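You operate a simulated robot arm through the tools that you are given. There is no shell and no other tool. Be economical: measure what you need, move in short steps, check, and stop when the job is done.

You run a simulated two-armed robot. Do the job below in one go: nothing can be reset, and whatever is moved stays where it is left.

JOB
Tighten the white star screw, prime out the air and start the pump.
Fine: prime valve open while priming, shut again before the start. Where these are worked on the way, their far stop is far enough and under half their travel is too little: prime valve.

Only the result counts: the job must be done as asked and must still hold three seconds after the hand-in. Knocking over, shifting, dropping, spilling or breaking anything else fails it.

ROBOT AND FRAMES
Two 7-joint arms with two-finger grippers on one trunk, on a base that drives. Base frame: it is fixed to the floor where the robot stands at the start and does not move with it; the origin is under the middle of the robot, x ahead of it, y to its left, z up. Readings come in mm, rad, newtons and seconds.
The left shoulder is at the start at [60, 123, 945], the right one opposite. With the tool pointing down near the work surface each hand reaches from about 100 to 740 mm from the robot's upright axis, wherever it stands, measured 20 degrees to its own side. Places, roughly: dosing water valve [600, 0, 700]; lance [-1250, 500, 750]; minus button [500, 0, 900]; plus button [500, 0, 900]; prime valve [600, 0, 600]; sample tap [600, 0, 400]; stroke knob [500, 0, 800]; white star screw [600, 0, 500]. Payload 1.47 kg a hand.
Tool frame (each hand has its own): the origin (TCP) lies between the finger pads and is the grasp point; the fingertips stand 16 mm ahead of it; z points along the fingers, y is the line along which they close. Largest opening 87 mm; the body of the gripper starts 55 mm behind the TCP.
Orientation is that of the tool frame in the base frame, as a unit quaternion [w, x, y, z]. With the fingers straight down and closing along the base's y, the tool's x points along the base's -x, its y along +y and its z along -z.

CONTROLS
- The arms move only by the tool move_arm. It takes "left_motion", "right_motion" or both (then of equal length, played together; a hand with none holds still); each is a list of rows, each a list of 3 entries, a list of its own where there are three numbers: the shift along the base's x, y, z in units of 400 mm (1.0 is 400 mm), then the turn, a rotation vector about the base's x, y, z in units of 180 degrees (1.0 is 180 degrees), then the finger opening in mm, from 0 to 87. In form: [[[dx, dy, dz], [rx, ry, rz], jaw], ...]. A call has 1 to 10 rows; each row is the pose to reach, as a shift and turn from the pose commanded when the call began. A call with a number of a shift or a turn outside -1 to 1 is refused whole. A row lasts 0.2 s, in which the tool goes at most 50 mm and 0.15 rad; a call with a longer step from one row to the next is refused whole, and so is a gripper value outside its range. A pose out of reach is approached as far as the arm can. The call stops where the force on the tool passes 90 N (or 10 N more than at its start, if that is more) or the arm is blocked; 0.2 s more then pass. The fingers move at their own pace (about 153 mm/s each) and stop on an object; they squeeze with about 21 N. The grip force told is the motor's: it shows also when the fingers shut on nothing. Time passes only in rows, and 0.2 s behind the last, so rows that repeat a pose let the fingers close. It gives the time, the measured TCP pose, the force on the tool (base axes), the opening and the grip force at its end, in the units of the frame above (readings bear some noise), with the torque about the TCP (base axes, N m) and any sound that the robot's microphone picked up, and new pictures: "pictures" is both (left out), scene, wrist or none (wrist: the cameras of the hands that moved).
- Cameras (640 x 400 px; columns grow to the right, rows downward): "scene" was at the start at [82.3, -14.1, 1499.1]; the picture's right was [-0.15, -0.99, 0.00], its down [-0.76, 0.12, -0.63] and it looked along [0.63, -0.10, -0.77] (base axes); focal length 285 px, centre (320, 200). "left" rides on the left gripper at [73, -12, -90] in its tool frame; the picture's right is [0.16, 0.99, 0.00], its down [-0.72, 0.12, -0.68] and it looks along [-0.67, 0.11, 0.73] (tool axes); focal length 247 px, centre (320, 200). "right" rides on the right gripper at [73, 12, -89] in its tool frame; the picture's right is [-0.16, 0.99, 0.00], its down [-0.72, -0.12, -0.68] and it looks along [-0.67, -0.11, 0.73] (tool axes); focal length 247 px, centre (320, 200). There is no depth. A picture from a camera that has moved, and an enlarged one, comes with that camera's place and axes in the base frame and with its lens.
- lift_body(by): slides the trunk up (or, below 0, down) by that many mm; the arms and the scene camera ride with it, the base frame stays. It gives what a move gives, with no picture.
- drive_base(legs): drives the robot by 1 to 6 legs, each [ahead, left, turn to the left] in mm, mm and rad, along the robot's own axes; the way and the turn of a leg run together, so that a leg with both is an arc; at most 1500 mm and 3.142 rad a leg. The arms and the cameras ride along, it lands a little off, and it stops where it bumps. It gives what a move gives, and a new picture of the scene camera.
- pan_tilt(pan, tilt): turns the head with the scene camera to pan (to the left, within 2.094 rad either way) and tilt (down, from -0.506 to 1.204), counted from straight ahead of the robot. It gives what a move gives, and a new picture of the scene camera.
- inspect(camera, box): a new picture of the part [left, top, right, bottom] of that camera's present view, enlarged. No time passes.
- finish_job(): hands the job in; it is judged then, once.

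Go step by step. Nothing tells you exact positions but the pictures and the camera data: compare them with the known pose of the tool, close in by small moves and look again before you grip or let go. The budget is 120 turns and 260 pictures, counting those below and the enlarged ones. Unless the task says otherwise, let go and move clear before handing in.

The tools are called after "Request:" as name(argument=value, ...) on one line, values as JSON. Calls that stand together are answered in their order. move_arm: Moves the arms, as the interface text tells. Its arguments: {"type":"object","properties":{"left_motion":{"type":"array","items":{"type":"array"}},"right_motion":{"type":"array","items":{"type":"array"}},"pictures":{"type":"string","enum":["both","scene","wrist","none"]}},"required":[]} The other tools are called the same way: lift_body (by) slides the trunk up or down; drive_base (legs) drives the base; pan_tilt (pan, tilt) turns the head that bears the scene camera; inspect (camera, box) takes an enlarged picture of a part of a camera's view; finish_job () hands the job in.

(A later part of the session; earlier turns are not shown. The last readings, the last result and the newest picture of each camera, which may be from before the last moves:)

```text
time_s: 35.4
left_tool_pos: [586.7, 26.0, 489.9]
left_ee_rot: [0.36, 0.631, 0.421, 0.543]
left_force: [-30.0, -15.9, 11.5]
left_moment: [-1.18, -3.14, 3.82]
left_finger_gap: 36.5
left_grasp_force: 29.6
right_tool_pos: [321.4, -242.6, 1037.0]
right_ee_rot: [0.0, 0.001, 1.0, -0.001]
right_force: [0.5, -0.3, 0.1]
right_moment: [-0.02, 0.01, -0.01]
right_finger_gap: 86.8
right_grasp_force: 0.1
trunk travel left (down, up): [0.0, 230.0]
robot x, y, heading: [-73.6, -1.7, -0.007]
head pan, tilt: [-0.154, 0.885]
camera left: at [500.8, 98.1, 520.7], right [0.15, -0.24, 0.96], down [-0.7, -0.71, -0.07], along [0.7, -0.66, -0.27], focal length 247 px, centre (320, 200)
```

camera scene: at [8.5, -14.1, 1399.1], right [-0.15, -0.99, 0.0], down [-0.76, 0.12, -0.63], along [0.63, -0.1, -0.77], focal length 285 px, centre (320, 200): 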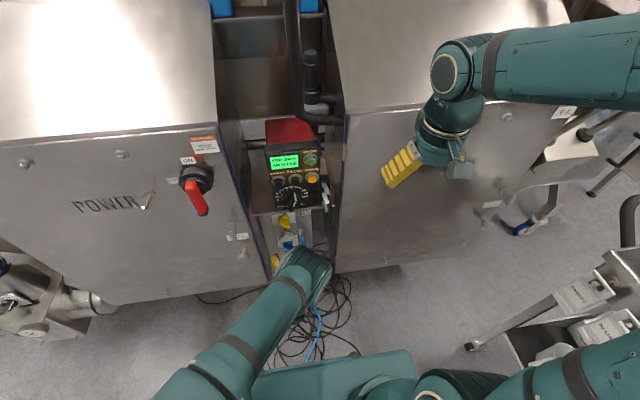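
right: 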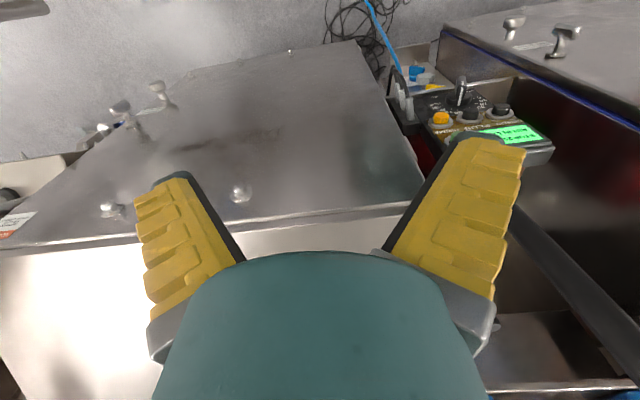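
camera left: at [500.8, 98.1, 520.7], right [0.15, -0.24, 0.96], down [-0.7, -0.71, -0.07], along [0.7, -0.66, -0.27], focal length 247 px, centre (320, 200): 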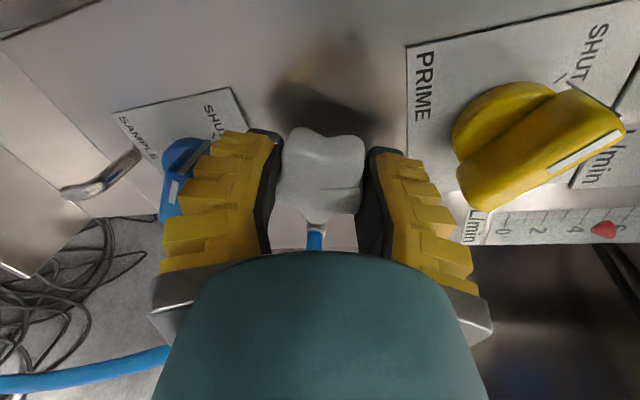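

The forces suggest the gripper's camera side touches the left cabinet at this roll. I let go, retract, and roll to 149° where the camera is clear above.

Request:
move_arm(left_motion=[[[0, 0, 0], [0, 0, 0], 56], [[0, 0, 0], [0, 0, 0], 56], [[-0.1, 0, 0.012], [0, 0, 0], 56], [[-0.2, 0, 0.024], [0, 0, 0], 56], [[-0.2, 0, 0.024], [0.044, 0, -0.0064], 56], [[-0.2, 0, 0.024], [0.088, 0, -0.0127], 56], [[-0.2, 0, 0.024], [0.132, 0, -0.019], 56], [[-0.2, 0, 0.024], [0.176, 0, -0.0255], 56], [[-0.2, 0, 0.024], [0.2, 0, -0.029], 56]], pictures="wrist")

```text
time_s: 37.4
left_tool_pos: [509.1, 27.7, 497.3]
left_ee_rot: [0.17, 0.73, 0.205, 0.63]
left_force: [-0.2, 0.2, -1.0]
left_moment: [-0.02, 0.0, -0.02]
left_finger_gap: 60.9
left_grasp_force: 3.6
right_tool_pos: [323.3, -243.1, 1038.0]
right_ee_rot: [-0.002, 0.0, 1.0, 0.0]
right_force: [-0.1, 0.8, 0.2]
right_moment: [0.02, 0.0, -0.02]
right_finger_gap: 87.1
right_grasp_force: 0.0
trunk travel left (down, up): [0.0, 230.0]
robot x, y, heading: [-69.6, 2.1, 0.002]
head pan, tilt: [-0.154, 0.885]
camera left: at [428.7, 73.9, 567.5], right [0.1, -0.77, 0.63], down [-0.75, -0.48, -0.46], along [0.65, -0.43, -0.63], focal length 247 px, centre (320, 200)
```

left: 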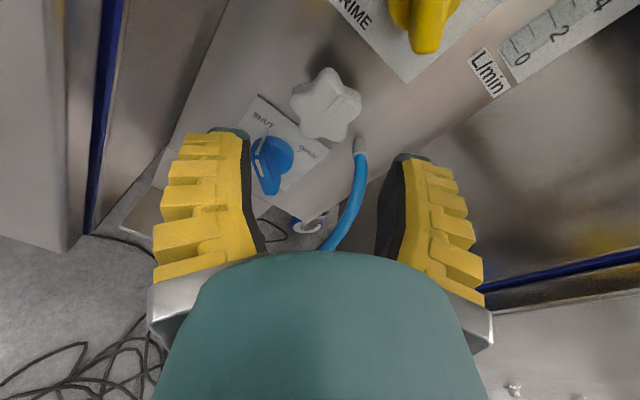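

The star is well presented. I advance, grip and turn clockwise here.

Request:
move_arm(left_motion=[[[0.1, -0.002, -0.012], [0, 0, 0], 56], [[0.197, -0.003, -0.022], [0, 0, 0], 54], [[0.197, -0.003, -0.022], [0, 0, 0], 10], [[0.197, -0.003, -0.022], [0, 0, 0], 10], [[0.197, -0.003, -0.022], [0.044, 0, -0.0064], 10], [[0.197, -0.003, -0.022], [0.088, 0, -0.0127], 10], [[0.197, -0.003, -0.022], [0.132, 0, -0.019], 10], [[0.197, -0.003, -0.022], [0.176, 0, -0.0255], 10], [[0.197, -0.003, -0.022], [0.22, 0, -0.032], 10]], pictures="wrist")

```text
time_s: 39.4
left_tool_pos: [588.9, 26.0, 488.5]
left_ee_rot: [-0.056, 0.753, -0.057, 0.653]
left_force: [1.3, 2.5, 4.7]
left_moment: [-0.6, -0.09, 0.05]
left_finger_gap: 36.5
left_grasp_force: 29.3
right_tool_pos: [323.7, -242.4, 1038.1]
right_ee_rot: [-0.001, 0.0, 1.0, 0.0]
right_force: [0.5, -0.4, -0.1]
right_moment: [0.01, -0.02, 0.03]
right_finger_gap: 87.1
right_grasp_force: 0.1
trunk travel left (down, up): [0.0, 230.0]
robot x, y, heading: [-70.4, 0.5, -0.0]
head pan, tilt: [-0.154, 0.885]
camera left: at [510.3, 25.5, 575.9], right [0.01, -1.0, 0.0], down [-0.78, -0.01, -0.63], along [0.63, 0.01, -0.78], focal length 247 px, centre (320, 200)
```

left: 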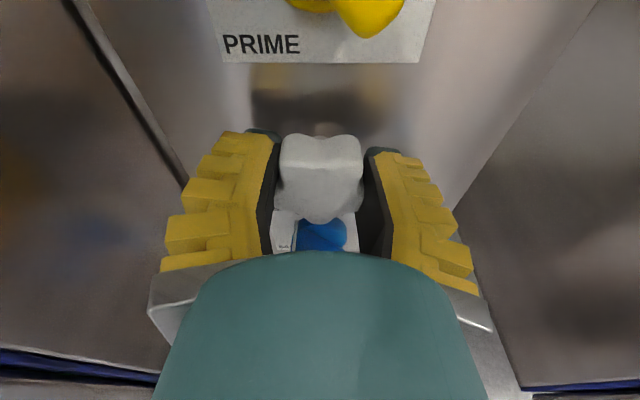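

Clean now, with a pure resisting torque of 0.6 N m about the screw axis. I continue clockwise.

Request:
move_arm(left_motion=[[[0, 0, 0], [0.044, 0, -0.0064], 10], [[0, 0, 0], [0.088, 0, -0.0127], 10], [[0, 0, 0], [0.132, 0, -0.019], 10], [[0, 0, 0], [0.176, 0, -0.0255], 10], [[0, 0, 0], [0.22, 0, -0.032], 10]], pictures="wrist")

```text
time_s: 40.6
left_tool_pos: [587.1, 26.2, 489.6]
left_ee_rot: [-0.276, 0.686, -0.311, 0.597]
left_force: [-0.7, 7.6, 8.5]
left_moment: [-0.27, 0.03, 0.29]
left_finger_gap: 36.5
left_grasp_force: 30.2
right_tool_pos: [322.1, -242.4, 1038.1]
right_ee_rot: [-0.001, 0.0, 1.0, 0.0]
right_force: [0.0, 0.0, 0.0]
right_moment: [0.01, 0.02, 0.01]
right_finger_gap: 86.9
right_grasp_force: 0.0
trunk travel left (down, up): [0.0, 230.0]
robot x, y, heading: [-76.5, -0.2, 0.005]
head pan, tilt: [-0.154, 0.885]
camera left: at [506.9, -21.4, 557.6], right [-0.08, -0.77, -0.64], down [-0.75, 0.47, -0.46], along [0.65, 0.44, -0.61], focal length 247 px, centre (320, 200)
```

left: 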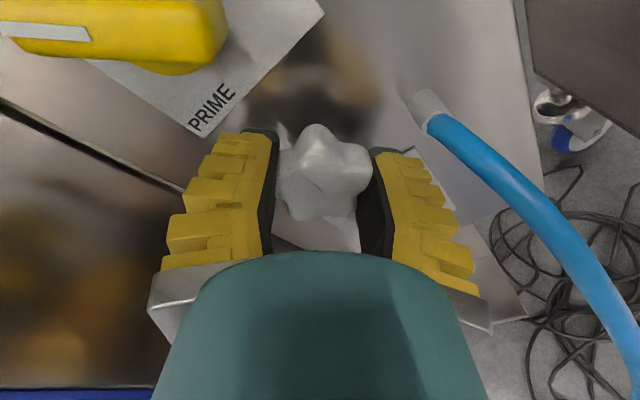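

The star looks rotated relative to the fingers, so it slipped against a hard stop. I turn a little more and watch the torque to confirm.

Request:
move_arm(left_motion=[[[0, 0, 0], [0.02, 0, -0.003], 5], [[0, 0, 0], [0.04, 0, -0.006], 5], [[0, 0, 0], [0.06, 0, -0.009], 5]], pictures="wrist")

```text
time_s: 41.4
left_tool_pos: [585.9, 26.5, 490.1]
left_ee_rot: [-0.331, 0.653, -0.376, 0.569]
left_force: [-0.2, 16.2, 4.2]
left_moment: [-0.47, -0.17, 0.35]
left_finger_gap: 37.0
left_grasp_force: 29.8
right_tool_pos: [323.3, -241.3, 1037.0]
right_ee_rot: [-0.001, 0.0, 1.0, 0.0]
right_force: [0.3, -0.2, 0.4]
right_moment: [-0.02, -0.01, -0.01]
right_finger_gap: 86.9
right_grasp_force: 0.0
trunk travel left (down, up): [0.0, 230.0]
robot x, y, heading: [-70.5, -2.8, 0.002]
head pan, tilt: [-0.154, 0.885]
camera left: at [505.3, -30.1, 547.9], right [-0.1, -0.63, -0.77], down [-0.74, 0.56, -0.37], along [0.66, 0.53, -0.52], focal length 247 px, centre (320, 200)
```

left: 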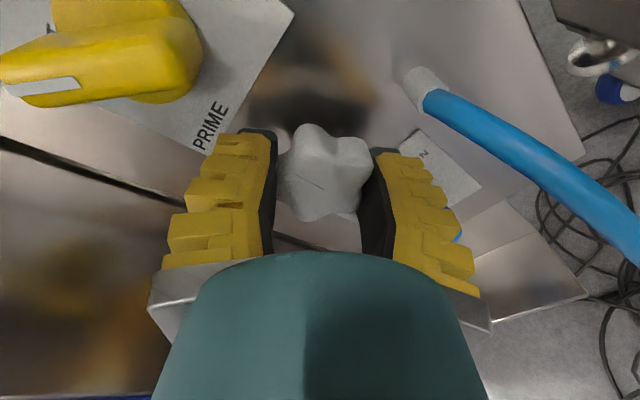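

It slips again with the star unmoved, so the screw is at its tight stop. I release, retract and roll back to about 180° at the prime valve's height.

Request:
move_arm(left_motion=[[[0, 0, 0], [0, 0, 0], 60], [[0, 0, 0], [0, 0, 0], 60], [[-0.1, 0, 0.012], [0, 0, 0], 60], [[-0.2, 0, 0.024], [-0.046, 0, 0.0066], 60], [[-0.2, 0, 0.05], [-0.092, 0, 0.0133], 60], [[-0.2, 0, 0.08], [-0.138, 0, 0.02], 60], [[-0.2, 0, 0.11], [-0.184, 0, 0.0266], 60], [[-0.2, 0, 0.14], [-0.23, 0, 0.0333], 60], [[-0.2, 0, 0.17], [-0.276, 0, 0.04], 60], [[-0.2, 0, 0.19], [-0.32, 0, 0.0463], 60]])

```text
time_s: 43.6
left_tool_pos: [508.6, 26.5, 567.0]
left_ee_rot: [-0.013, 0.755, -0.008, 0.655]
left_force: [-0.4, -0.1, 0.3]
left_moment: [0.01, -0.02, 0.0]
left_finger_gap: 64.5
left_grasp_force: 2.9
right_tool_pos: [323.0, -242.9, 1039.1]
right_ee_rot: [-0.001, 0.0, 1.0, 0.0]
right_force: [0.5, 0.1, 0.1]
right_moment: [-0.02, -0.05, -0.03]
right_finger_gap: 87.0
right_grasp_force: 0.1
trunk travel left (down, up): [0.0, 230.0]
robot x, y, heading: [-72.7, -1.2, 0.005]
head pan, tilt: [-0.154, 0.885]
camera scene: at [8.5, -14.1, 1399.1], right [-0.15, -0.99, 0.0], down [-0.76, 0.12, -0.63], along [0.63, -0.1, -0.77], focal length 285 px, centre (320, 200)
camera left: at [429.5, 35.4, 651.9], right [0.03, -0.99, 0.13], down [-0.78, -0.1, -0.62], along [0.63, -0.08, -0.77], focal length 247 px, centre (320, 200)
```

scene: 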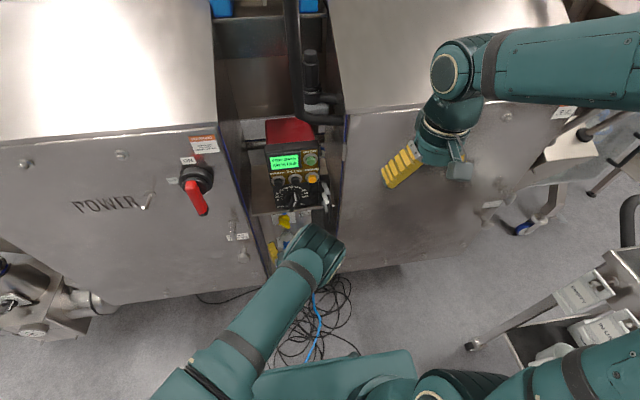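
left: 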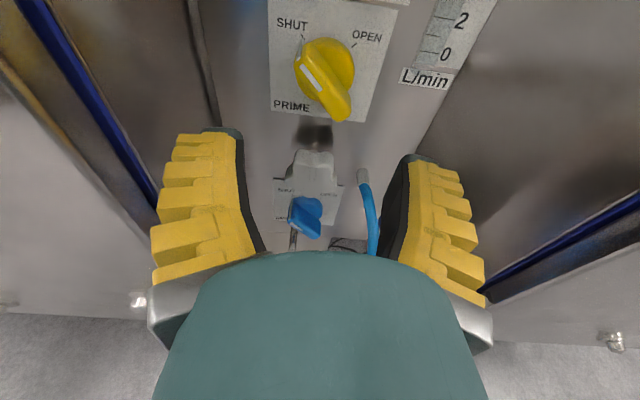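

The prime handle is at about [592, 27, 571], leaning roughly 30° counter-clockwise. I roll the hand to match and move in a bit for a look.

Request:
move_arm(left_motion=[[[0.01, 0, 0.003], [-0.042, 0, 0.006], 60], [[0.02, 0, 0.006], [-0.084, 0, 0.012], 60], [[0.04, 0, 0.01], [-0.126, 0, 0.018], 60], [[0.07, 0, 0.012], [-0.167, 0, 0.024], 60]], pictures="wrist")

```text
time_s: 44.6
left_tool_pos: [535.0, 26.2, 568.4]
left_ee_rot: [0.158, 0.733, 0.189, 0.634]
left_force: [0.4, 0.5, 0.7]
left_moment: [0.03, 0.02, -0.01]
left_finger_gap: 64.5
left_grasp_force: 3.5
right_tool_pos: [324.1, -242.4, 1037.4]
right_ee_rot: [-0.001, 0.0, 1.0, 0.0]
right_force: [0.1, -0.9, 0.2]
right_moment: [0.0, -0.04, -0.01]
right_finger_gap: 87.0
right_grasp_force: 0.0
trunk travel left (down, up): [0.0, 230.0]
robot x, y, heading: [-69.2, -0.5, -0.004]
head pan, tilt: [-0.154, 0.885]
camera left: at [456.2, 71.1, 642.2], right [0.1, -0.79, 0.6], down [-0.75, -0.45, -0.47], along [0.65, -0.41, -0.64], focal length 247 px, centre (320, 200)
```

left: 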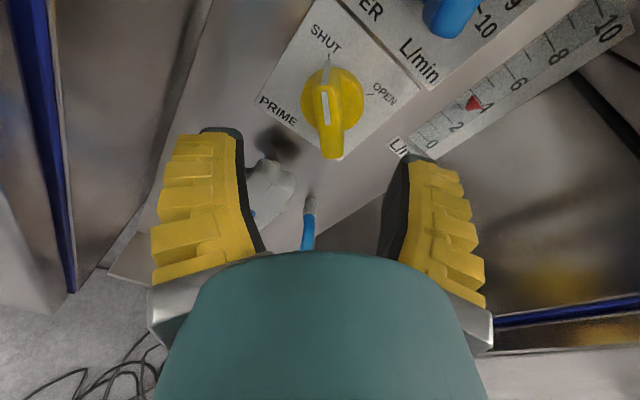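

The roll matches the handle. I go to about [586, 29, 576] with narrowed jaws and look before gripping.

Request:
move_arm(left_motion=[[[0.06, 0.005, 0.012], [0, 0, 0], 52], [[0.105, 0.007, 0.019], [0, 0, 0], 52]], pictures="wrist")

```text
time_s: 45.2
left_tool_pos: [578.3, 27.6, 577.9]
left_ee_rot: [0.159, 0.733, 0.19, 0.634]
left_force: [-0.3, -0.3, 0.1]
left_moment: [-0.02, 0.0, 0.01]
left_finger_gap: 57.2
left_grasp_force: 3.8
right_tool_pos: [323.8, -242.9, 1037.3]
right_ee_rot: [-0.002, 0.0, 1.0, 0.0]
right_force: [0.3, 0.4, 0.2]
right_moment: [-0.02, 0.03, 0.0]
right_finger_gap: 87.0
right_grasp_force: 0.0
trunk travel left (down, up): [0.0, 230.0]
robot x, y, heading: [-73.4, 0.6, -0.003]
head pan, tilt: [-0.154, 0.885]
camera left: at [498.7, 73.3, 650.3], right [0.1, -0.79, 0.6], down [-0.75, -0.45, -0.47], along [0.65, -0.41, -0.64], focal length 247 px, centre (320, 200)
```

left: 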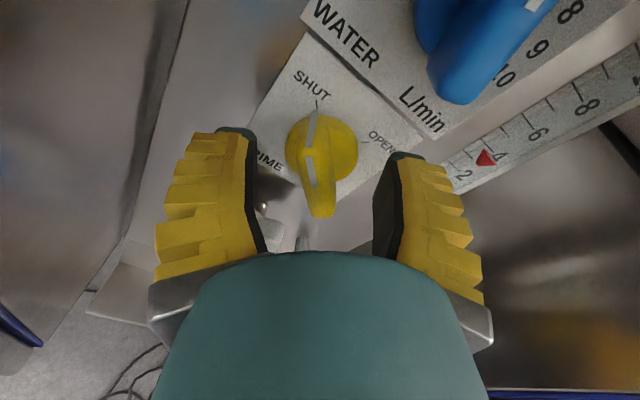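

The valve axis is at about y 27, z 571, a little deeper than thought. I move in to x 592 and close on the handle.

Request:
move_arm(left_motion=[[[0.02, 0, -0.012], [-0.01, 0, 0.0015], 52], [[0.034, 0, -0.016], [-0.018, 0, 0.0026], 48], [[0.034, 0, -0.016], [-0.018, 0, 0.0026], 5], [[0.034, 0, -0.016], [-0.018, 0, 0.0026], 5]], pictures="wrist")

```text
time_s: 46.2
left_tool_pos: [589.2, 23.5, 576.0]
left_ee_rot: [0.181, 0.726, 0.207, 0.631]
left_force: [-27.2, -21.8, 23.9]
left_moment: [-0.03, -0.8, -0.32]
left_finger_gap: 18.0
left_grasp_force: 30.2
right_tool_pos: [320.3, -244.2, 1038.0]
right_ee_rot: [0.001, 0.001, 1.0, 0.0]
right_force: [-0.8, 0.2, 0.1]
right_moment: [-0.02, -0.03, -0.04]
right_finger_gap: 87.1
right_grasp_force: 0.1
trunk travel left (down, up): [0.0, 230.0]
robot x, y, heading: [-73.9, 1.8, -0.002]
head pan, tilt: [-0.154, 0.885]
camera left: at [509.5, 73.0, 643.7], right [0.09, -0.76, 0.65], down [-0.75, -0.48, -0.45], along [0.65, -0.45, -0.61], focal length 247 px, centre (320, 200)
```

left: 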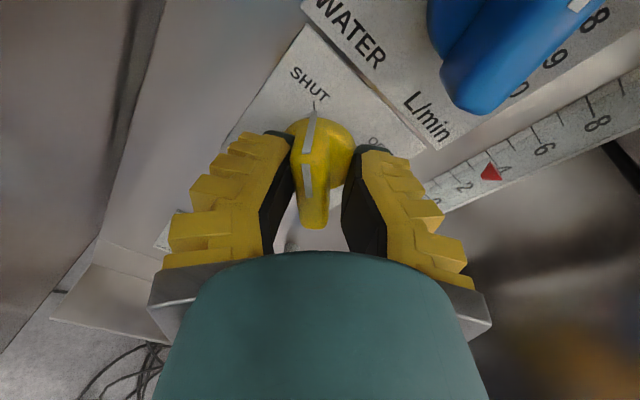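

The handle is gripped (18 mm). I relax the side load and turn it clockwise toward OPEN.

Request:
move_arm(left_motion=[[[-0.006, -0.01, 0.012], [0, 0, 0], 5], [[-0.006, -0.01, 0.012], [0.04, 0, -0.006], 5], [[-0.006, -0.01, 0.012], [0.08, 0, -0.012], 5], [[-0.006, -0.01, 0.012], [0.12, 0, -0.018], 5], [[-0.006, -0.01, 0.012], [0.16, 0, -0.024], 5], [[-0.006, -0.01, 0.012], [0.2, 0, -0.03], 5]], pictures="wrist")

```text
time_s: 47.6
left_tool_pos: [587.7, 27.0, 575.6]
left_ee_rot: [-0.03, 0.756, -0.028, 0.653]
left_force: [-9.2, -5.4, -3.9]
left_moment: [-0.04, 0.56, 0.01]
left_finger_gap: 8.1
left_grasp_force: 30.2
right_tool_pos: [323.4, -242.4, 1037.2]
right_ee_rot: [0.0, 0.001, 1.0, 0.0]
right_force: [-0.1, -0.4, 0.4]
right_moment: [0.0, -0.01, -0.02]
right_finger_gap: 87.5
right_grasp_force: 0.0
trunk travel left (down, up): [0.0, 230.0]
robot x, y, heading: [-74.1, -1.9, 0.003]
head pan, tilt: [-0.154, 0.885]
camera left: at [510.7, 31.7, 661.6], right [0.02, -1.0, 0.07], down [-0.78, -0.06, -0.62], along [0.63, -0.05, -0.78], focal length 247 px, centre (320, 200)
```

left: 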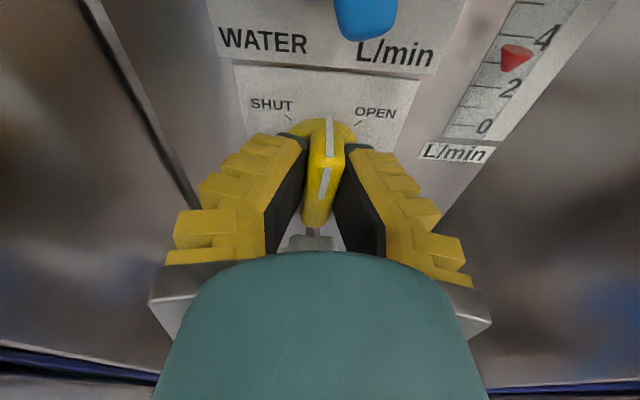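

The handle follows; its pointer now stands about midway. I keep turning to the OPEN stop.

Request:
move_arm(left_motion=[[[0, 0, 0], [0.04, 0, -0.006], 5], [[0, 0, 0], [0.08, 0, -0.012], 5], [[0, 0, 0], [0.12, 0, -0.018], 5], [[0, 0, 0], [0.16, 0, -0.024], 5], [[0, 0, 0], [0.2, 0, -0.03], 5]], pictures="wrist")

```text
time_s: 48.8
left_tool_pos: [588.0, 24.5, 574.5]
left_ee_rot: [-0.231, 0.708, -0.265, 0.613]
left_force: [-10.1, -2.1, -12.3]
left_moment: [-0.04, 0.19, 0.48]
left_finger_gap: 6.8
left_grasp_force: 30.0
right_tool_pos: [322.9, -241.9, 1037.6]
right_ee_rot: [-0.001, 0.0, 1.0, 0.0]
right_force: [0.1, 0.0, 0.0]
right_moment: [0.0, 0.02, -0.03]
right_finger_gap: 87.2
right_grasp_force: 0.1
trunk travel left (down, up): [0.0, 230.0]
robot x, y, heading: [-80.4, -1.4, 0.006]
head pan, tilt: [-0.154, 0.885]
camera left: at [508.9, -13.7, 650.5], right [-0.07, -0.85, -0.52], down [-0.76, 0.39, -0.52], along [0.64, 0.36, -0.68], focal length 247 px, centre (320, 200)
```

left: 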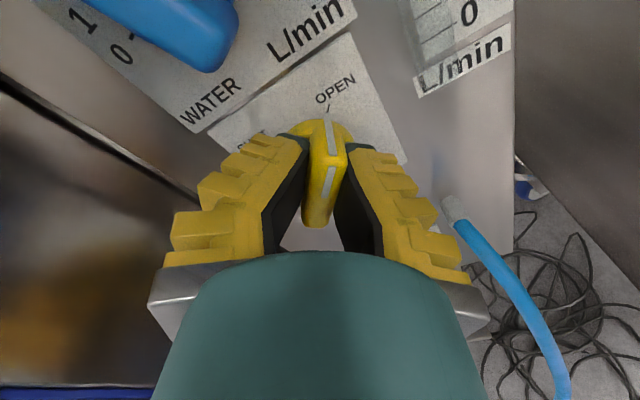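

The pointer lines up with OPEN. I nudge a bit more to feel the stop.

Request:
move_arm(left_motion=[[[0, 0, 0], [0.025, 0, -0.0037], 5], [[0, 0, 0], [0.05, 0, -0.0074], 5]], pictures="wrist")

```text
time_s: 49.4
left_tool_pos: [588.9, 24.9, 575.3]
left_ee_rot: [-0.278, 0.685, -0.319, 0.594]
left_force: [-18.1, -1.5, -10.9]
left_moment: [-0.77, 0.01, 0.45]
left_finger_gap: 9.8
left_grasp_force: 30.4
right_tool_pos: [323.0, -240.7, 1037.4]
right_ee_rot: [-0.001, 0.0, 1.0, 0.0]
right_force: [0.5, -0.5, -0.2]
right_moment: [0.02, 0.02, 0.0]
right_finger_gap: 87.0
right_grasp_force: 0.1
trunk travel left (down, up): [0.0, 230.0]
robot x, y, heading: [-77.0, 1.5, -0.0]
head pan, tilt: [-0.154, 0.885]
camera left: at [508.0, -23.4, 643.7], right [-0.09, -0.75, -0.65], down [-0.75, 0.48, -0.45], along [0.65, 0.45, -0.61], focal length 247 px, centre (320, 200)
```

left: 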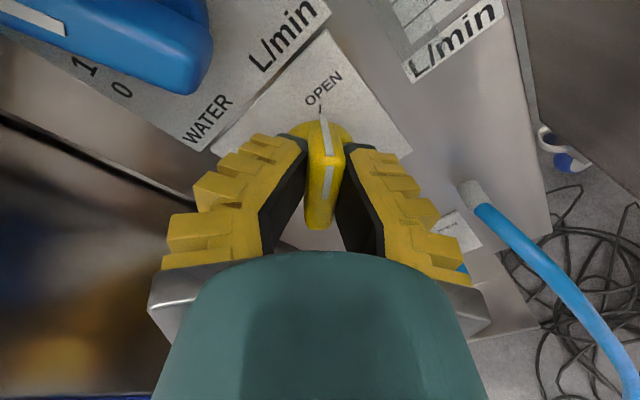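

The stop is felt (0.8 N m); the prime valve is fully open. I release and back the left hand off 50 mm, keeping its pose for later.

Request:
move_arm(left_motion=[[[0, 0, 0], [0, 0, 0], 40], [[0, 0, 0], [0, 0, 0], 40], [[-0.1, 0, 0.0145], [0, 0, 0], 40], [[-0.15, 0, 0.02], [0, 0, 0], 40]], pictures="both")

Request:
inspect(camera="scene", box=[250, 100, 350, 260])

```text
time_s: 50.4
left_tool_pos: [528.7, 24.2, 584.6]
left_ee_rot: [-0.278, 0.684, -0.318, 0.595]
left_force: [0.5, -0.4, -0.6]
left_moment: [-0.02, -0.02, -0.03]
left_finger_gap: 45.9
left_grasp_force: 4.8
right_tool_pos: [323.5, -243.3, 1037.0]
right_ee_rot: [-0.001, 0.001, 1.0, 0.0]
right_force: [-0.3, 1.1, -0.2]
right_moment: [-0.01, 0.04, 0.02]
right_finger_gap: 86.7
right_grasp_force: 0.1
trunk travel left (down, up): [0.0, 230.0]
robot x, y, heading: [-75.7, 1.8, 0.005]
head pan, tilt: [-0.154, 0.885]
camera scene: at [8.4, -14.2, 1399.1], right [-0.15, -0.99, 0.0], down [-0.76, 0.12, -0.63], along [0.63, -0.1, -0.77], focal length 285 px, centre (320, 200)
camera left: at [448.9, -22.8, 653.2], right [-0.09, -0.76, -0.65], down [-0.75, 0.48, -0.45], along [0.65, 0.45, -0.61], focal length 247 px, centre (320, 200)
```

scene: 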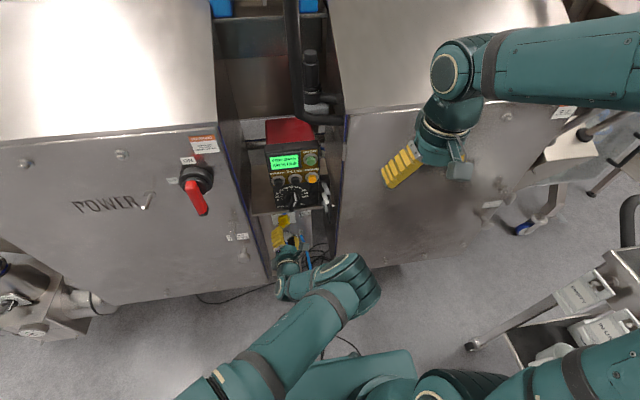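
left: 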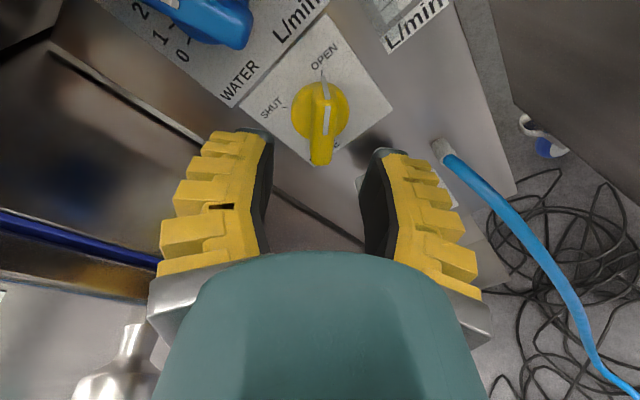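

```text
2.50 times, centred on (300, 180) of scene
camera zoom: at [8.4, -14.2, 1399.1], right [-0.15, -0.99, 0.0], down [-0.76, 0.12, -0.63], along [0.63, -0.1, -0.77], focal length 712 px, centre (370, 250)
```

zoom: 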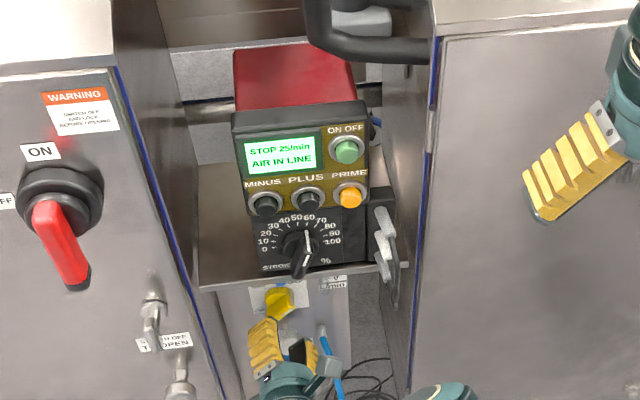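

The panel face is vertical, with PRIME at about [525, -74, 858] and ON/OFF at about [526, -72, 920]. I bring the right hand, fingers shut and turned nearly forward, in front of the panel.

Request:
move_arm(right_motion=[[[0.0, 0.02, -0.01], [0, -0.042, 0], 0], [[0.01, 0.05, -0.04], [0, -0.084, 0], 0], [[0.02, 0.1, -0.08], [0, -0.126, 0], 0], [[0.04, 0.15, -0.13], [0, -0.168, 0], 0], [[0.06, 0.2, -0.18], [0, -0.21, 0], 0], [[0.08, 0.25, -0.23], [0, -0.252, 0], 0], [[0.1, 0.3, -0.28], [0, -0.294, 0], 0], [[0.12, 0.35, -0.33], [0, -0.336, 0], 0], [[0.14, 0.39, -0.37], [0, -0.378, 0], 0], [[0.15, 0.42, -0.4], [0, -0.42, 0], 0]])

```text
time_s: 51.9
left_tool_pos: [525.6, 32.3, 576.5]
left_ee_rot: [-0.28, 0.689, -0.319, 0.588]
left_force: [-0.3, 0.3, 0.0]
left_moment: [0.0, 0.03, -0.01]
left_finger_gap: 46.0
left_grasp_force: 4.2
right_tool_pos: [376.2, -137.5, 948.8]
right_ee_rot: [0.381, 0.014, 0.925, -0.004]
right_force: [-7.3, -7.6, 13.9]
right_moment: [0.49, 1.75, 1.15]
right_finger_gap: 0.1
right_grasp_force: 21.0
right hand out of reach, approached as far as the arm can: row 6, 7
trunk travel left (down, up): [0.0, 230.0]
robot x, y, heading: [-72.6, -1.1, 0.001]
head pan, tilt: [-0.154, 0.885]
stopped in row 7 (right hand): the force on the tool passed its limit at 167 N (the readings are from after the stop); the commanded pose is now the measured one
camera scene: at [7.7, -14.0, 1399.1], right [-0.15, -0.99, 0.0], down [-0.76, 0.12, -0.63], along [0.63, -0.1, -0.77], focal length 285 px, centre (320, 200)
camera right: at [262.3, -123.3, 961.5], right [0.14, 0.98, 0.12], down [0.03, -0.12, 0.99], along [0.99, -0.13, -0.05], focal length 247 px, centre (320, 200)
```

scene: 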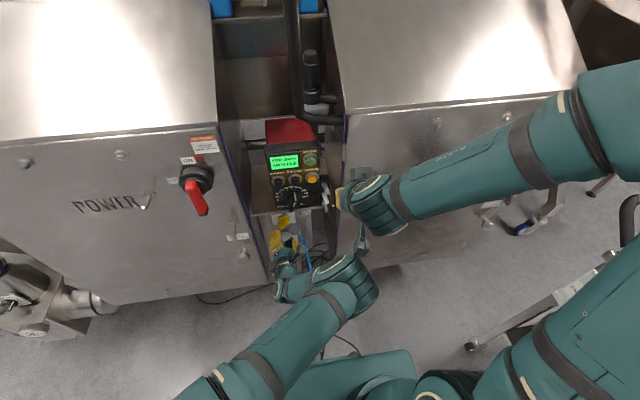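
right: 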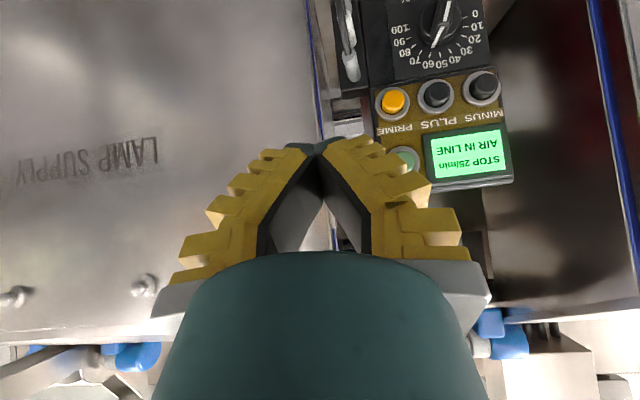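

The right hand bumped the left arm's wrist on the way. I park the right hand away again and will press the buttons with the left hand instead.

Request:
move_arm(right_motion=[[[0, -0.04, 0.06], [0, 0, 0], 0], [[0, -0.12, 0.12], [0, 0, 0], 0], [[-0.02, -0.22, 0.18], [0, 0, 0], 0], [[-0.05, -0.32, 0.2], [0, 0, 0], 0]], pictures="scene")

Request:
inspect(camera="left", box=[120, 0, 520, 250])

```text
time_s: 52.9
left_tool_pos: [525.5, 32.7, 575.9]
left_ee_rot: [-0.28, 0.688, -0.319, 0.588]
left_force: [0.7, 0.2, -0.4]
left_moment: [-0.02, 0.02, 0.04]
left_finger_gap: 45.7
left_grasp_force: 4.3
right_tool_pos: [356.1, -264.8, 1029.4]
right_ee_rot: [0.381, 0.014, 0.924, -0.002]
right_force: [-0.4, -0.1, -1.1]
right_moment: [0.0, -0.05, 0.01]
right_finger_gap: 0.0
right_grasp_force: 21.1
trunk travel left (down, up): [0.0, 230.0]
robot x, y, heading: [-74.7, 0.8, -0.005]
head pan, tilt: [-0.154, 0.885]
camera scene: at [8.3, -14.6, 1399.1], right [-0.15, -0.99, 0.0], down [-0.76, 0.12, -0.63], along [0.63, -0.1, -0.77], focal length 285 px, centre (320, 200)
```

scene: 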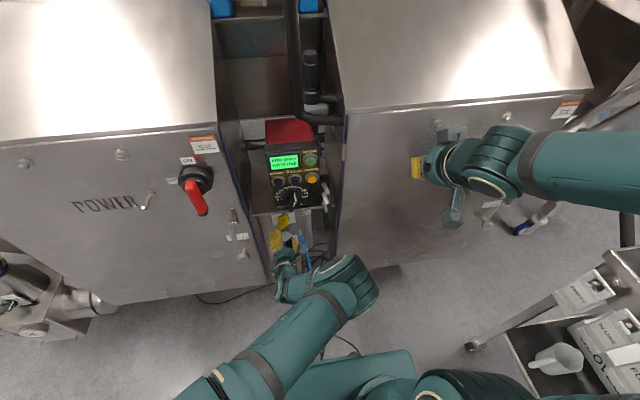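

```text
1.60 times, centred on (320, 125) of left
camera zoom: at [446.5, -16.5, 645.8], right [-0.09, -0.75, -0.65], down [-0.76, 0.48, -0.44], along [0.64, 0.46, -0.62], focal length 395 px, centre (320, 320)
```

zoom: 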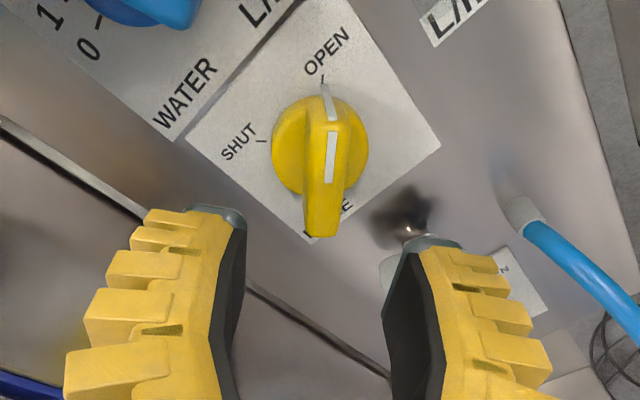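

The valve is still at OPEN. I drive back 110 mm to clear the shelf, then raise the left hand to the PRIME button's height with fingers shut.

Request:
drive_base(legs=[[-120, 0, 0]])

Request:
move_arm(left_motion=[[[0, 0, 0.1], [-0.03, 0, 0.004], 30], [[0, -0.03, 0.2], [-0.06, 0, 0.009], 10], [[0, -0.07, 0.3], [-0.1, 0, 0.0145], 0], [[0, -0.11, 0.4], [-0.14, 0, 0.02], 0], [[0, -0.15, 0.5], [-0.18, 0, 0.026], 0], [[0, -0.2, 0.6], [-0.22, 0, 0.032], 0], [[0, -0.24, 0.67], [-0.25, 0, 0.036], 0], [[0, -0.265, 0.705], [-0.267, 0, 0.039], 0]])

```text
time_s: 54.1
left_tool_pos: [405.2, 32.2, 575.9]
left_ee_rot: [-0.279, 0.688, -0.32, 0.588]
left_force: [0.6, 0.1, 0.5]
left_moment: [0.0, 0.03, 0.02]
left_finger_gap: 45.7
left_grasp_force: 4.6
right_tool_pos: [236.9, -264.9, 1030.9]
right_ee_rot: [0.381, 0.014, 0.925, -0.003]
right_force: [-0.2, -0.1, 0.0]
right_moment: [-0.04, 0.02, 0.0]
right_finger_gap: 0.3
right_grasp_force: 21.2
trunk travel left (down, up): [0.0, 230.0]
robot x, y, heading: [-193.5, -3.6, 0.001]
head pan, tilt: [-0.154, 0.885]
camera scene: at [-111.5, -14.3, 1399.1], right [-0.15, -0.99, 0.0], down [-0.76, 0.12, -0.63], along [0.63, -0.1, -0.77], focal length 285 px, centre (320, 200)
```

scene: 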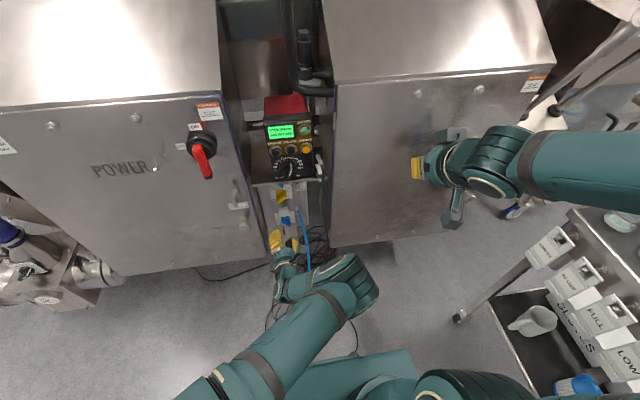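

```text
time_s: 55.9
left_tool_pos: [405.3, -73.2, 858.5]
left_ee_rot: [-0.009, 0.761, -0.011, 0.649]
left_force: [0.5, -0.3, 0.4]
left_moment: [0.0, 0.03, 0.03]
left_finger_gap: 0.1
left_grasp_force: 20.6
right_tool_pos: [238.7, -264.7, 1028.7]
right_ee_rot: [0.38, 0.013, 0.925, -0.003]
right_force: [-0.1, -0.5, -0.9]
right_moment: [0.01, 0.0, 0.01]
right_finger_gap: 0.0
right_grasp_force: 20.9
trunk travel left (down, up): [0.0, 230.0]
robot x, y, heading: [-191.2, -3.2, -0.0]
head pan, tilt: [-0.154, 0.885]
camera scene: at [-110.7, -14.3, 1399.0], right [-0.15, -0.99, 0.0], down [-0.76, 0.12, -0.63], along [0.63, -0.1, -0.77], focal length 285 px, centre (320, 200)
camera left: at [329.4, -63.0, 946.3], right [0.02, -0.99, 0.13], down [-0.79, -0.1, -0.61], along [0.62, -0.09, -0.78], focal length 247 px, centre (320, 200)
```

scene: 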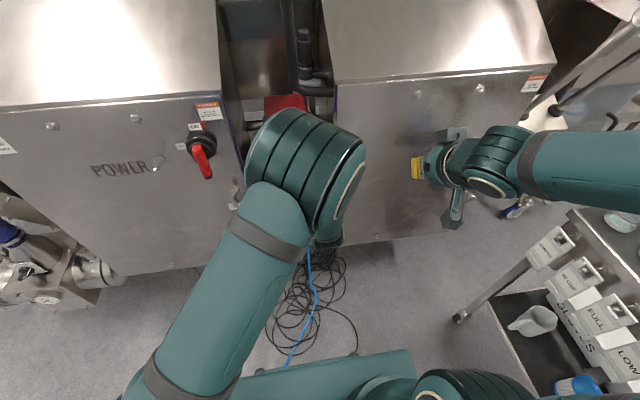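
left: 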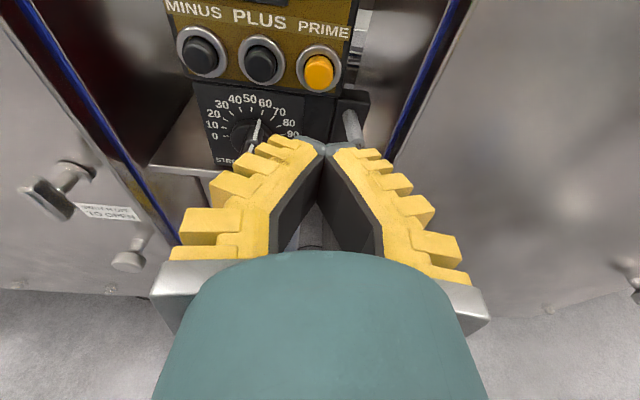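

The PRIME button is straight ahead at about [524, -71, 859]. I advance to just short of it.

Request:
move_arm(left_motion=[[[0.1, 0.003, 0.008], [0, 0, 0], 0], [[0.2, 0.005, 0.012], [0, 0, 0], 0]], pictures="wrist")

```text
time_s: 56.5
left_tool_pos: [487.8, -72.7, 863.5]
left_ee_rot: [-0.011, 0.761, -0.011, 0.649]
left_force: [0.8, -0.4, 0.4]
left_moment: [0.0, -0.02, -0.02]
left_finger_gap: 0.1
left_grasp_force: 21.3
right_tool_pos: [237.3, -264.9, 1029.0]
right_ee_rot: [0.38, 0.013, 0.925, -0.003]
right_force: [0.3, -0.5, -0.3]
right_moment: [-0.02, 0.0, -0.01]
right_finger_gap: 0.0
right_grasp_force: 20.7
trunk travel left (down, up): [0.0, 230.0]
robot x, y, heading: [-192.2, -0.5, -0.002]
head pan, tilt: [-0.154, 0.885]
camera left: at [411.2, -62.5, 951.1], right [0.02, -0.99, 0.13], down [-0.79, -0.1, -0.61], along [0.62, -0.09, -0.78], focal length 247 px, centre (320, 200)
```

left: 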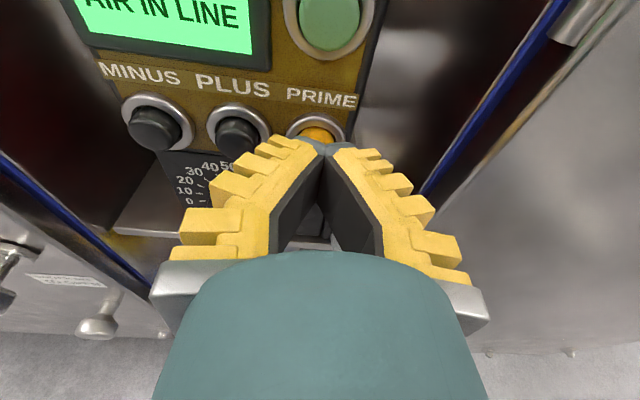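

Well aligned. I push forward in small steps and watch the force and display.

Request:
move_arm(left_motion=[[[0.015, 0.002, 0], [0, 0, 0], 0], [[0.025, 0.002, 0], [0, 0, 0], 0], [[0.03, 0.002, 0], [0, 0, 0], 0], [[0.035, 0.002, 0], [0, 0, 0], 0]], pictures="wrist")

```text
time_s: 57.5
left_tool_pos: [499.3, -71.2, 862.9]
left_ee_rot: [-0.01, 0.761, -0.011, 0.649]
left_force: [-0.4, -0.6, -0.6]
left_moment: [0.01, -0.02, 0.01]
left_finger_gap: 0.0
left_grasp_force: 20.9
right_tool_pos: [236.5, -263.8, 1029.4]
right_ee_rot: [0.38, 0.013, 0.925, -0.003]
right_force: [-0.1, 0.6, 1.0]
right_moment: [0.02, -0.01, 0.02]
right_finger_gap: 0.0
right_grasp_force: 21.8
trunk travel left (down, up): [0.0, 230.0]
robot x, y, heading: [-194.8, -1.5, 0.001]
head pan, tilt: [-0.154, 0.885]
camera left: at [423.9, -61.2, 950.0], right [0.02, -0.99, 0.13], down [-0.79, -0.09, -0.61], along [0.62, -0.09, -0.78], focal length 247 px, centre (320, 200)
```

left: 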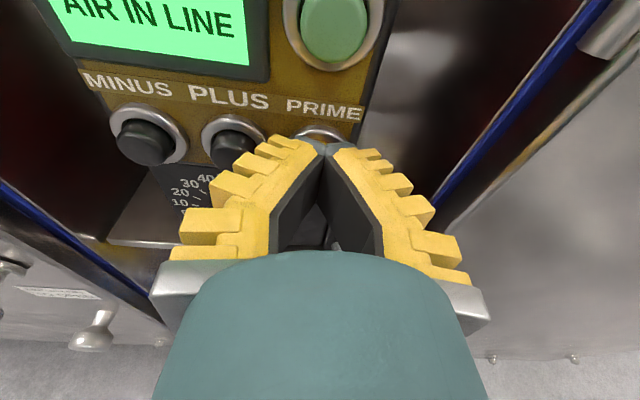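

No contact yet; I continue a few millimetres and hold.

Request:
move_arm(left_motion=[[[0.01, 0, 0], [0, 0, 0], 0], [[0.015, 0, 0], [0, 0, 0], 0], [[0.02, 0, 0], [0, 0, 0], 0], [[0.025, 0, 0], [0, 0, 0], 0], [[0.025, 0, 0], [0, 0, 0], 0], [[0.025, 0, 0], [0, 0, 0], 0]], pictures="wrist")

```text
time_s: 58.9
left_tool_pos: [508.8, -69.9, 864.2]
left_ee_rot: [-0.01, 0.76, -0.011, 0.65]
left_force: [-9.0, 1.7, 2.8]
left_moment: [0.08, -0.05, 0.01]
left_finger_gap: 6.1
left_grasp_force: 29.2
right_tool_pos: [238.8, -264.8, 1031.3]
right_ee_rot: [0.38, 0.014, 0.925, -0.003]
right_force: [-0.2, -0.2, -1.0]
right_moment: [-0.02, 0.01, 0.0]
right_finger_gap: 0.0
right_grasp_force: 21.1
trunk travel left (down, up): [0.0, 230.0]
robot x, y, heading: [-192.2, 0.8, 0.002]
head pan, tilt: [-0.154, 0.885]
heard: click
camera left: at [433.4, -60.5, 950.8], right [0.02, -0.99, 0.13], down [-0.79, -0.09, -0.61], along [0.62, -0.09, -0.78], focal length 247 px, centre (320, 200)
```

left: 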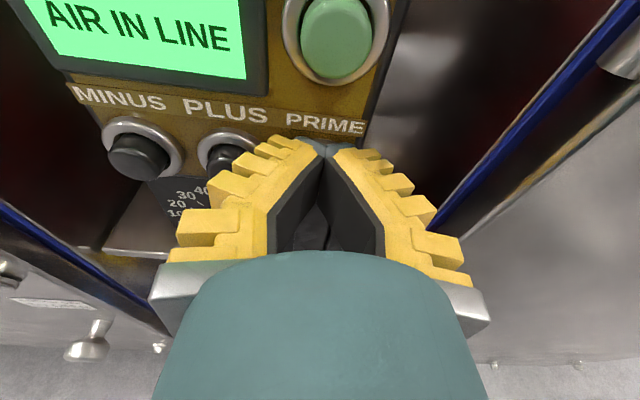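

A click: PRIME is pressed. I hold it and watch the display.

Request:
move_arm(left_motion=[[[0.003, 0, 0], [0, 0, 0], 0], [[0.003, 0, 0], [0, 0, 0], 0], [[0.003, 0, 0], [0, 0, 0], 0], [[0.003, 0, 0], [0, 0, 0], 0], [[0.003, 0, 0], [0, 0, 0], 0], [[0.003, 0, 0], [0, 0, 0], 0], [[0.003, 0, 0], [0, 0, 0], 0], [[0.003, 0, 0], [0, 0, 0], 0], [[0.003, 0, 0], [0, 0, 0], 0], [[0.003, 0, 0], [0, 0, 0], 0]], pictures="wrist")

Request:
inspect(camera="left", box=[0, 0, 400, 200])

```text
time_s: 61.1
left_tool_pos: [511.6, -71.1, 864.2]
left_ee_rot: [-0.01, 0.76, -0.011, 0.65]
left_force: [-17.8, 2.2, -1.7]
left_moment: [-0.02, 0.04, 0.04]
left_finger_gap: 5.9
left_grasp_force: 28.5
right_tool_pos: [236.3, -265.0, 1029.9]
right_ee_rot: [0.38, 0.014, 0.925, -0.003]
right_force: [0.1, -0.4, 0.7]
right_moment: [0.01, 0.0, 0.01]
right_finger_gap: 0.0
right_grasp_force: 21.2
trunk travel left (down, up): [0.0, 230.0]
robot x, y, heading: [-196.3, 0.0, -0.002]
head pan, tilt: [-0.154, 0.885]
camera left: at [434.1, -60.5, 951.0], right [0.02, -0.99, 0.13], down [-0.79, -0.09, -0.61], along [0.62, -0.09, -0.78], focal length 247 px, centre (320, 200)
```

left: 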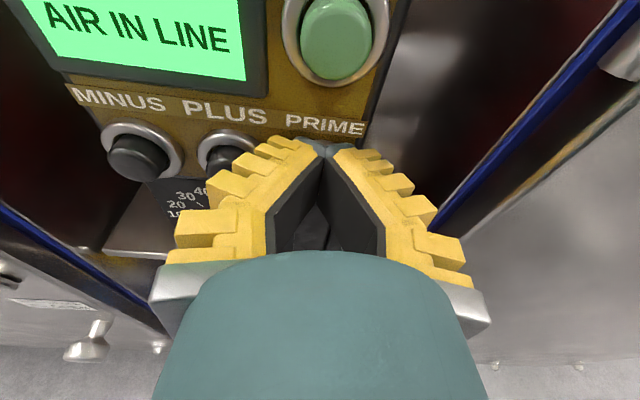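

```text
1.60 times, centred on (200, 100) of left
camera zoom: at [434.1, -60.5, 951.0], right [0.02, -0.99, 0.13], down [-0.79, -0.09, -0.61], along [0.62, -0.09, -0.78], focal length 395 px, centre (512, 360)
```

zoom: 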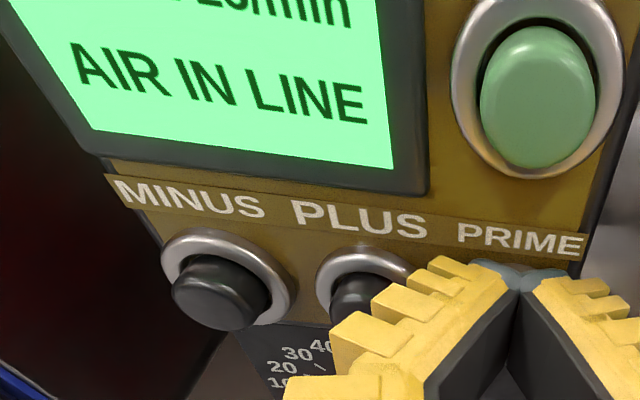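

Still AIR IN LINE after about 3 s. I keep holding.

Request:
move_arm(left_motion=[[[0, 0, 0], [0, 0, 0], 0], [[0, 0, 0], [0, 0, 0], 0], [[0, 0, 0], [0, 0, 0], 0], [[0, 0, 0], [0, 0, 0], 0], [[0, 0, 0], [0, 0, 0], 0], [[0, 0, 0], [0, 0, 0], 0], [[0, 0, 0], [0, 0, 0], 0], [[0, 0, 0], [0, 0, 0], 0], [[0, 0, 0], [0, 0, 0], 0], [[0, 0, 0], [0, 0, 0], 0]], pictures="none")

Request:
move_arm(left_motion=[[[0, 0, 0], [0, 0, 0], 0], [[0, 0, 0], [0, 0, 0], 0], [[0, 0, 0], [0, 0, 0], 0], [[0, 0, 0], [0, 0, 0], 0], [[0, 0, 0], [0, 0, 0], 0], [[0, 0, 0], [0, 0, 0], 0], [[0, 0, 0], [0, 0, 0], 0], [[0, 0, 0], [0, 0, 0], 0], [[0, 0, 0], [0, 0, 0], 0], [[0, 0, 0], [0, 0, 0], 0]], pictures="wrist")

```text
time_s: 63.3
left_tool_pos: [510.8, -70.9, 864.5]
left_ee_rot: [-0.01, 0.76, -0.011, 0.65]
left_force: [-17.3, 2.2, -1.6]
left_moment: [0.0, 0.1, 0.04]
left_finger_gap: 6.0
left_grasp_force: 29.0
right_tool_pos: [236.9, -264.2, 1030.4]
right_ee_rot: [0.38, 0.013, 0.925, -0.002]
right_force: [0.2, -0.1, -0.6]
right_moment: [0.04, 0.01, -0.01]
right_finger_gap: 0.1
right_grasp_force: 20.6
trunk travel left (down, up): [0.0, 230.0]
robot x, y, heading: [-192.4, 0.8, 0.002]
head pan, tilt: [-0.154, 0.885]
```

```text
time_s: 65.5
left_tool_pos: [509.8, -70.0, 863.7]
left_ee_rot: [-0.009, 0.759, -0.012, 0.65]
left_force: [-17.0, 2.0, 1.3]
left_moment: [0.0, 0.12, 0.03]
left_finger_gap: 6.2
left_grasp_force: 28.6
right_tool_pos: [236.7, -265.5, 1030.1]
right_ee_rot: [0.382, 0.013, 0.924, -0.003]
right_force: [0.4, 0.5, 1.2]
right_moment: [0.0, 0.0, 0.02]
right_finger_gap: 0.0
right_grasp_force: 20.6
trunk travel left (down, up): [0.0, 230.0]
robot x, y, heading: [-190.1, 2.0, 0.0]
head pan, tilt: [-0.154, 0.885]
camera left: at [434.1, -60.5, 951.3], right [0.02, -0.99, 0.13], down [-0.78, -0.09, -0.61], along [0.62, -0.09, -0.78], focal length 247 px, centre (320, 200)
```

left: 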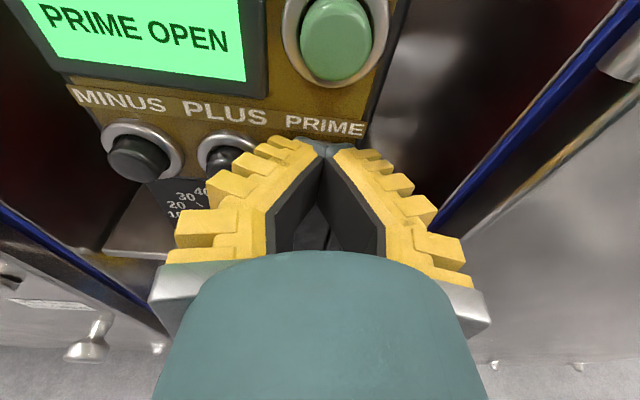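

The display now says PRIME OPEN, so the air is out and the valve must be shut. I release the button, back off and return the left hand to the valve height.

Request:
move_arm(left_motion=[[[-0.08, 0, 0.005], [0, 0, 0], 0], [[-0.18, 0, 0], [0, 0, 0], 0], [[-0.265, 0, 0], [0, 0, 0], 0], [[-0.265, 0.03, -0.1], [0.035, 0, -0.005], 0], [[-0.265, 0.07, -0.2], [0.075, 0, -0.011], 20], [[-0.265, 0.11, -0.3], [0.115, 0, -0.017], 40], [[-0.265, 0.15, -0.4], [0.155, 0, -0.0225], 40], [[-0.265, 0.19, -0.5], [0.195, 0, -0.028], 40], [[-0.265, 0.22, -0.6], [0.235, 0, -0.034], 40], [[-0.265, 0.245, -0.7], [0.267, 0, -0.039], 40]])

Request:
inspect(camera="scene", box=[250, 80, 340, 240])

```text
time_s: 67.7
left_tool_pos: [406.2, 27.7, 583.8]
left_ee_rot: [-0.28, 0.688, -0.32, 0.588]
left_force: [-0.4, 0.2, 0.0]
left_moment: [-0.04, 0.01, 0.01]
left_finger_gap: 45.6
left_grasp_force: 3.8
right_tool_pos: [238.8, -264.4, 1029.2]
right_ee_rot: [0.38, 0.013, 0.925, -0.002]
right_force: [-1.5, -0.3, -0.7]
right_moment: [0.04, 0.0, 0.01]
right_finger_gap: 0.1
right_grasp_force: 21.1
trunk travel left (down, up): [0.0, 230.0]
robot x, y, heading: [-195.2, -3.9, -0.0]
head pan, tilt: [-0.154, 0.885]
camera scene: at [-110.4, -14.2, 1399.0], right [-0.15, -0.99, 0.0], down [-0.76, 0.12, -0.63], along [0.63, -0.1, -0.77], focal length 285 px, centre (320, 200)
camera left: at [327.8, -21.8, 652.1], right [-0.09, -0.75, -0.65], down [-0.76, 0.48, -0.44], along [0.64, 0.46, -0.61], focal length 247 px, centre (320, 200)
```

scene: 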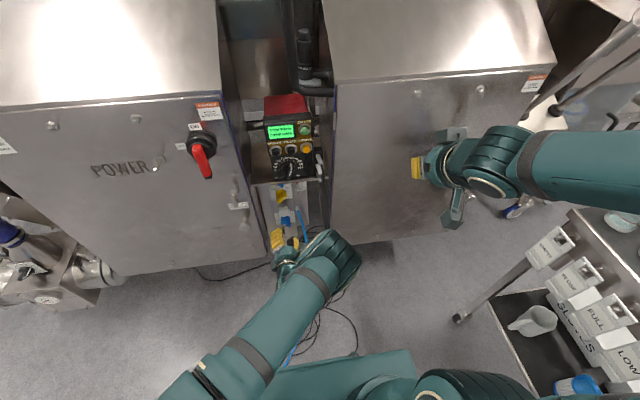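
left: 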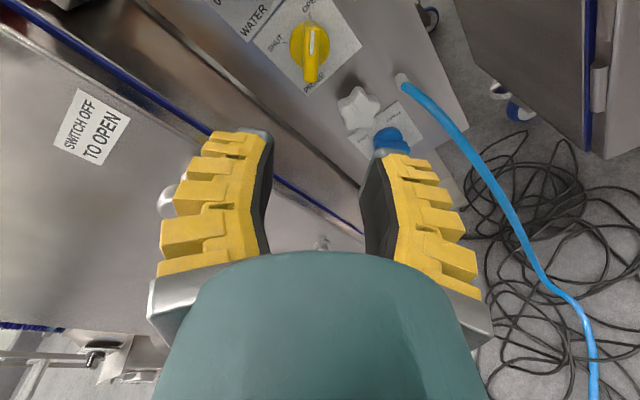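

```text
2.50 times, centred on (295, 160) of scene
camera zoom: at [-110.4, -14.2, 1399.0], right [-0.15, -0.99, 0.0], down [-0.76, 0.12, -0.63], along [0.63, -0.1, -0.77], focal length 712 px, centre (382, 300)
```

zoom: 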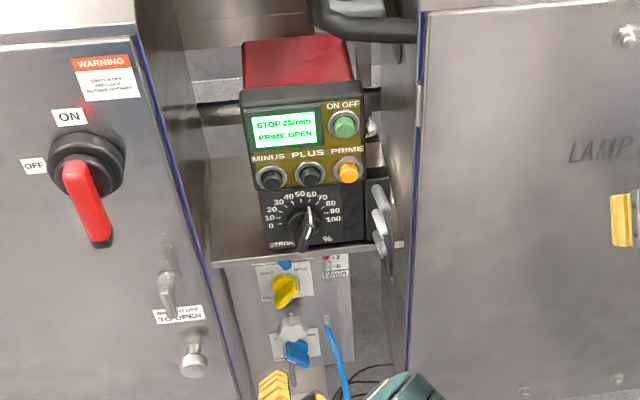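

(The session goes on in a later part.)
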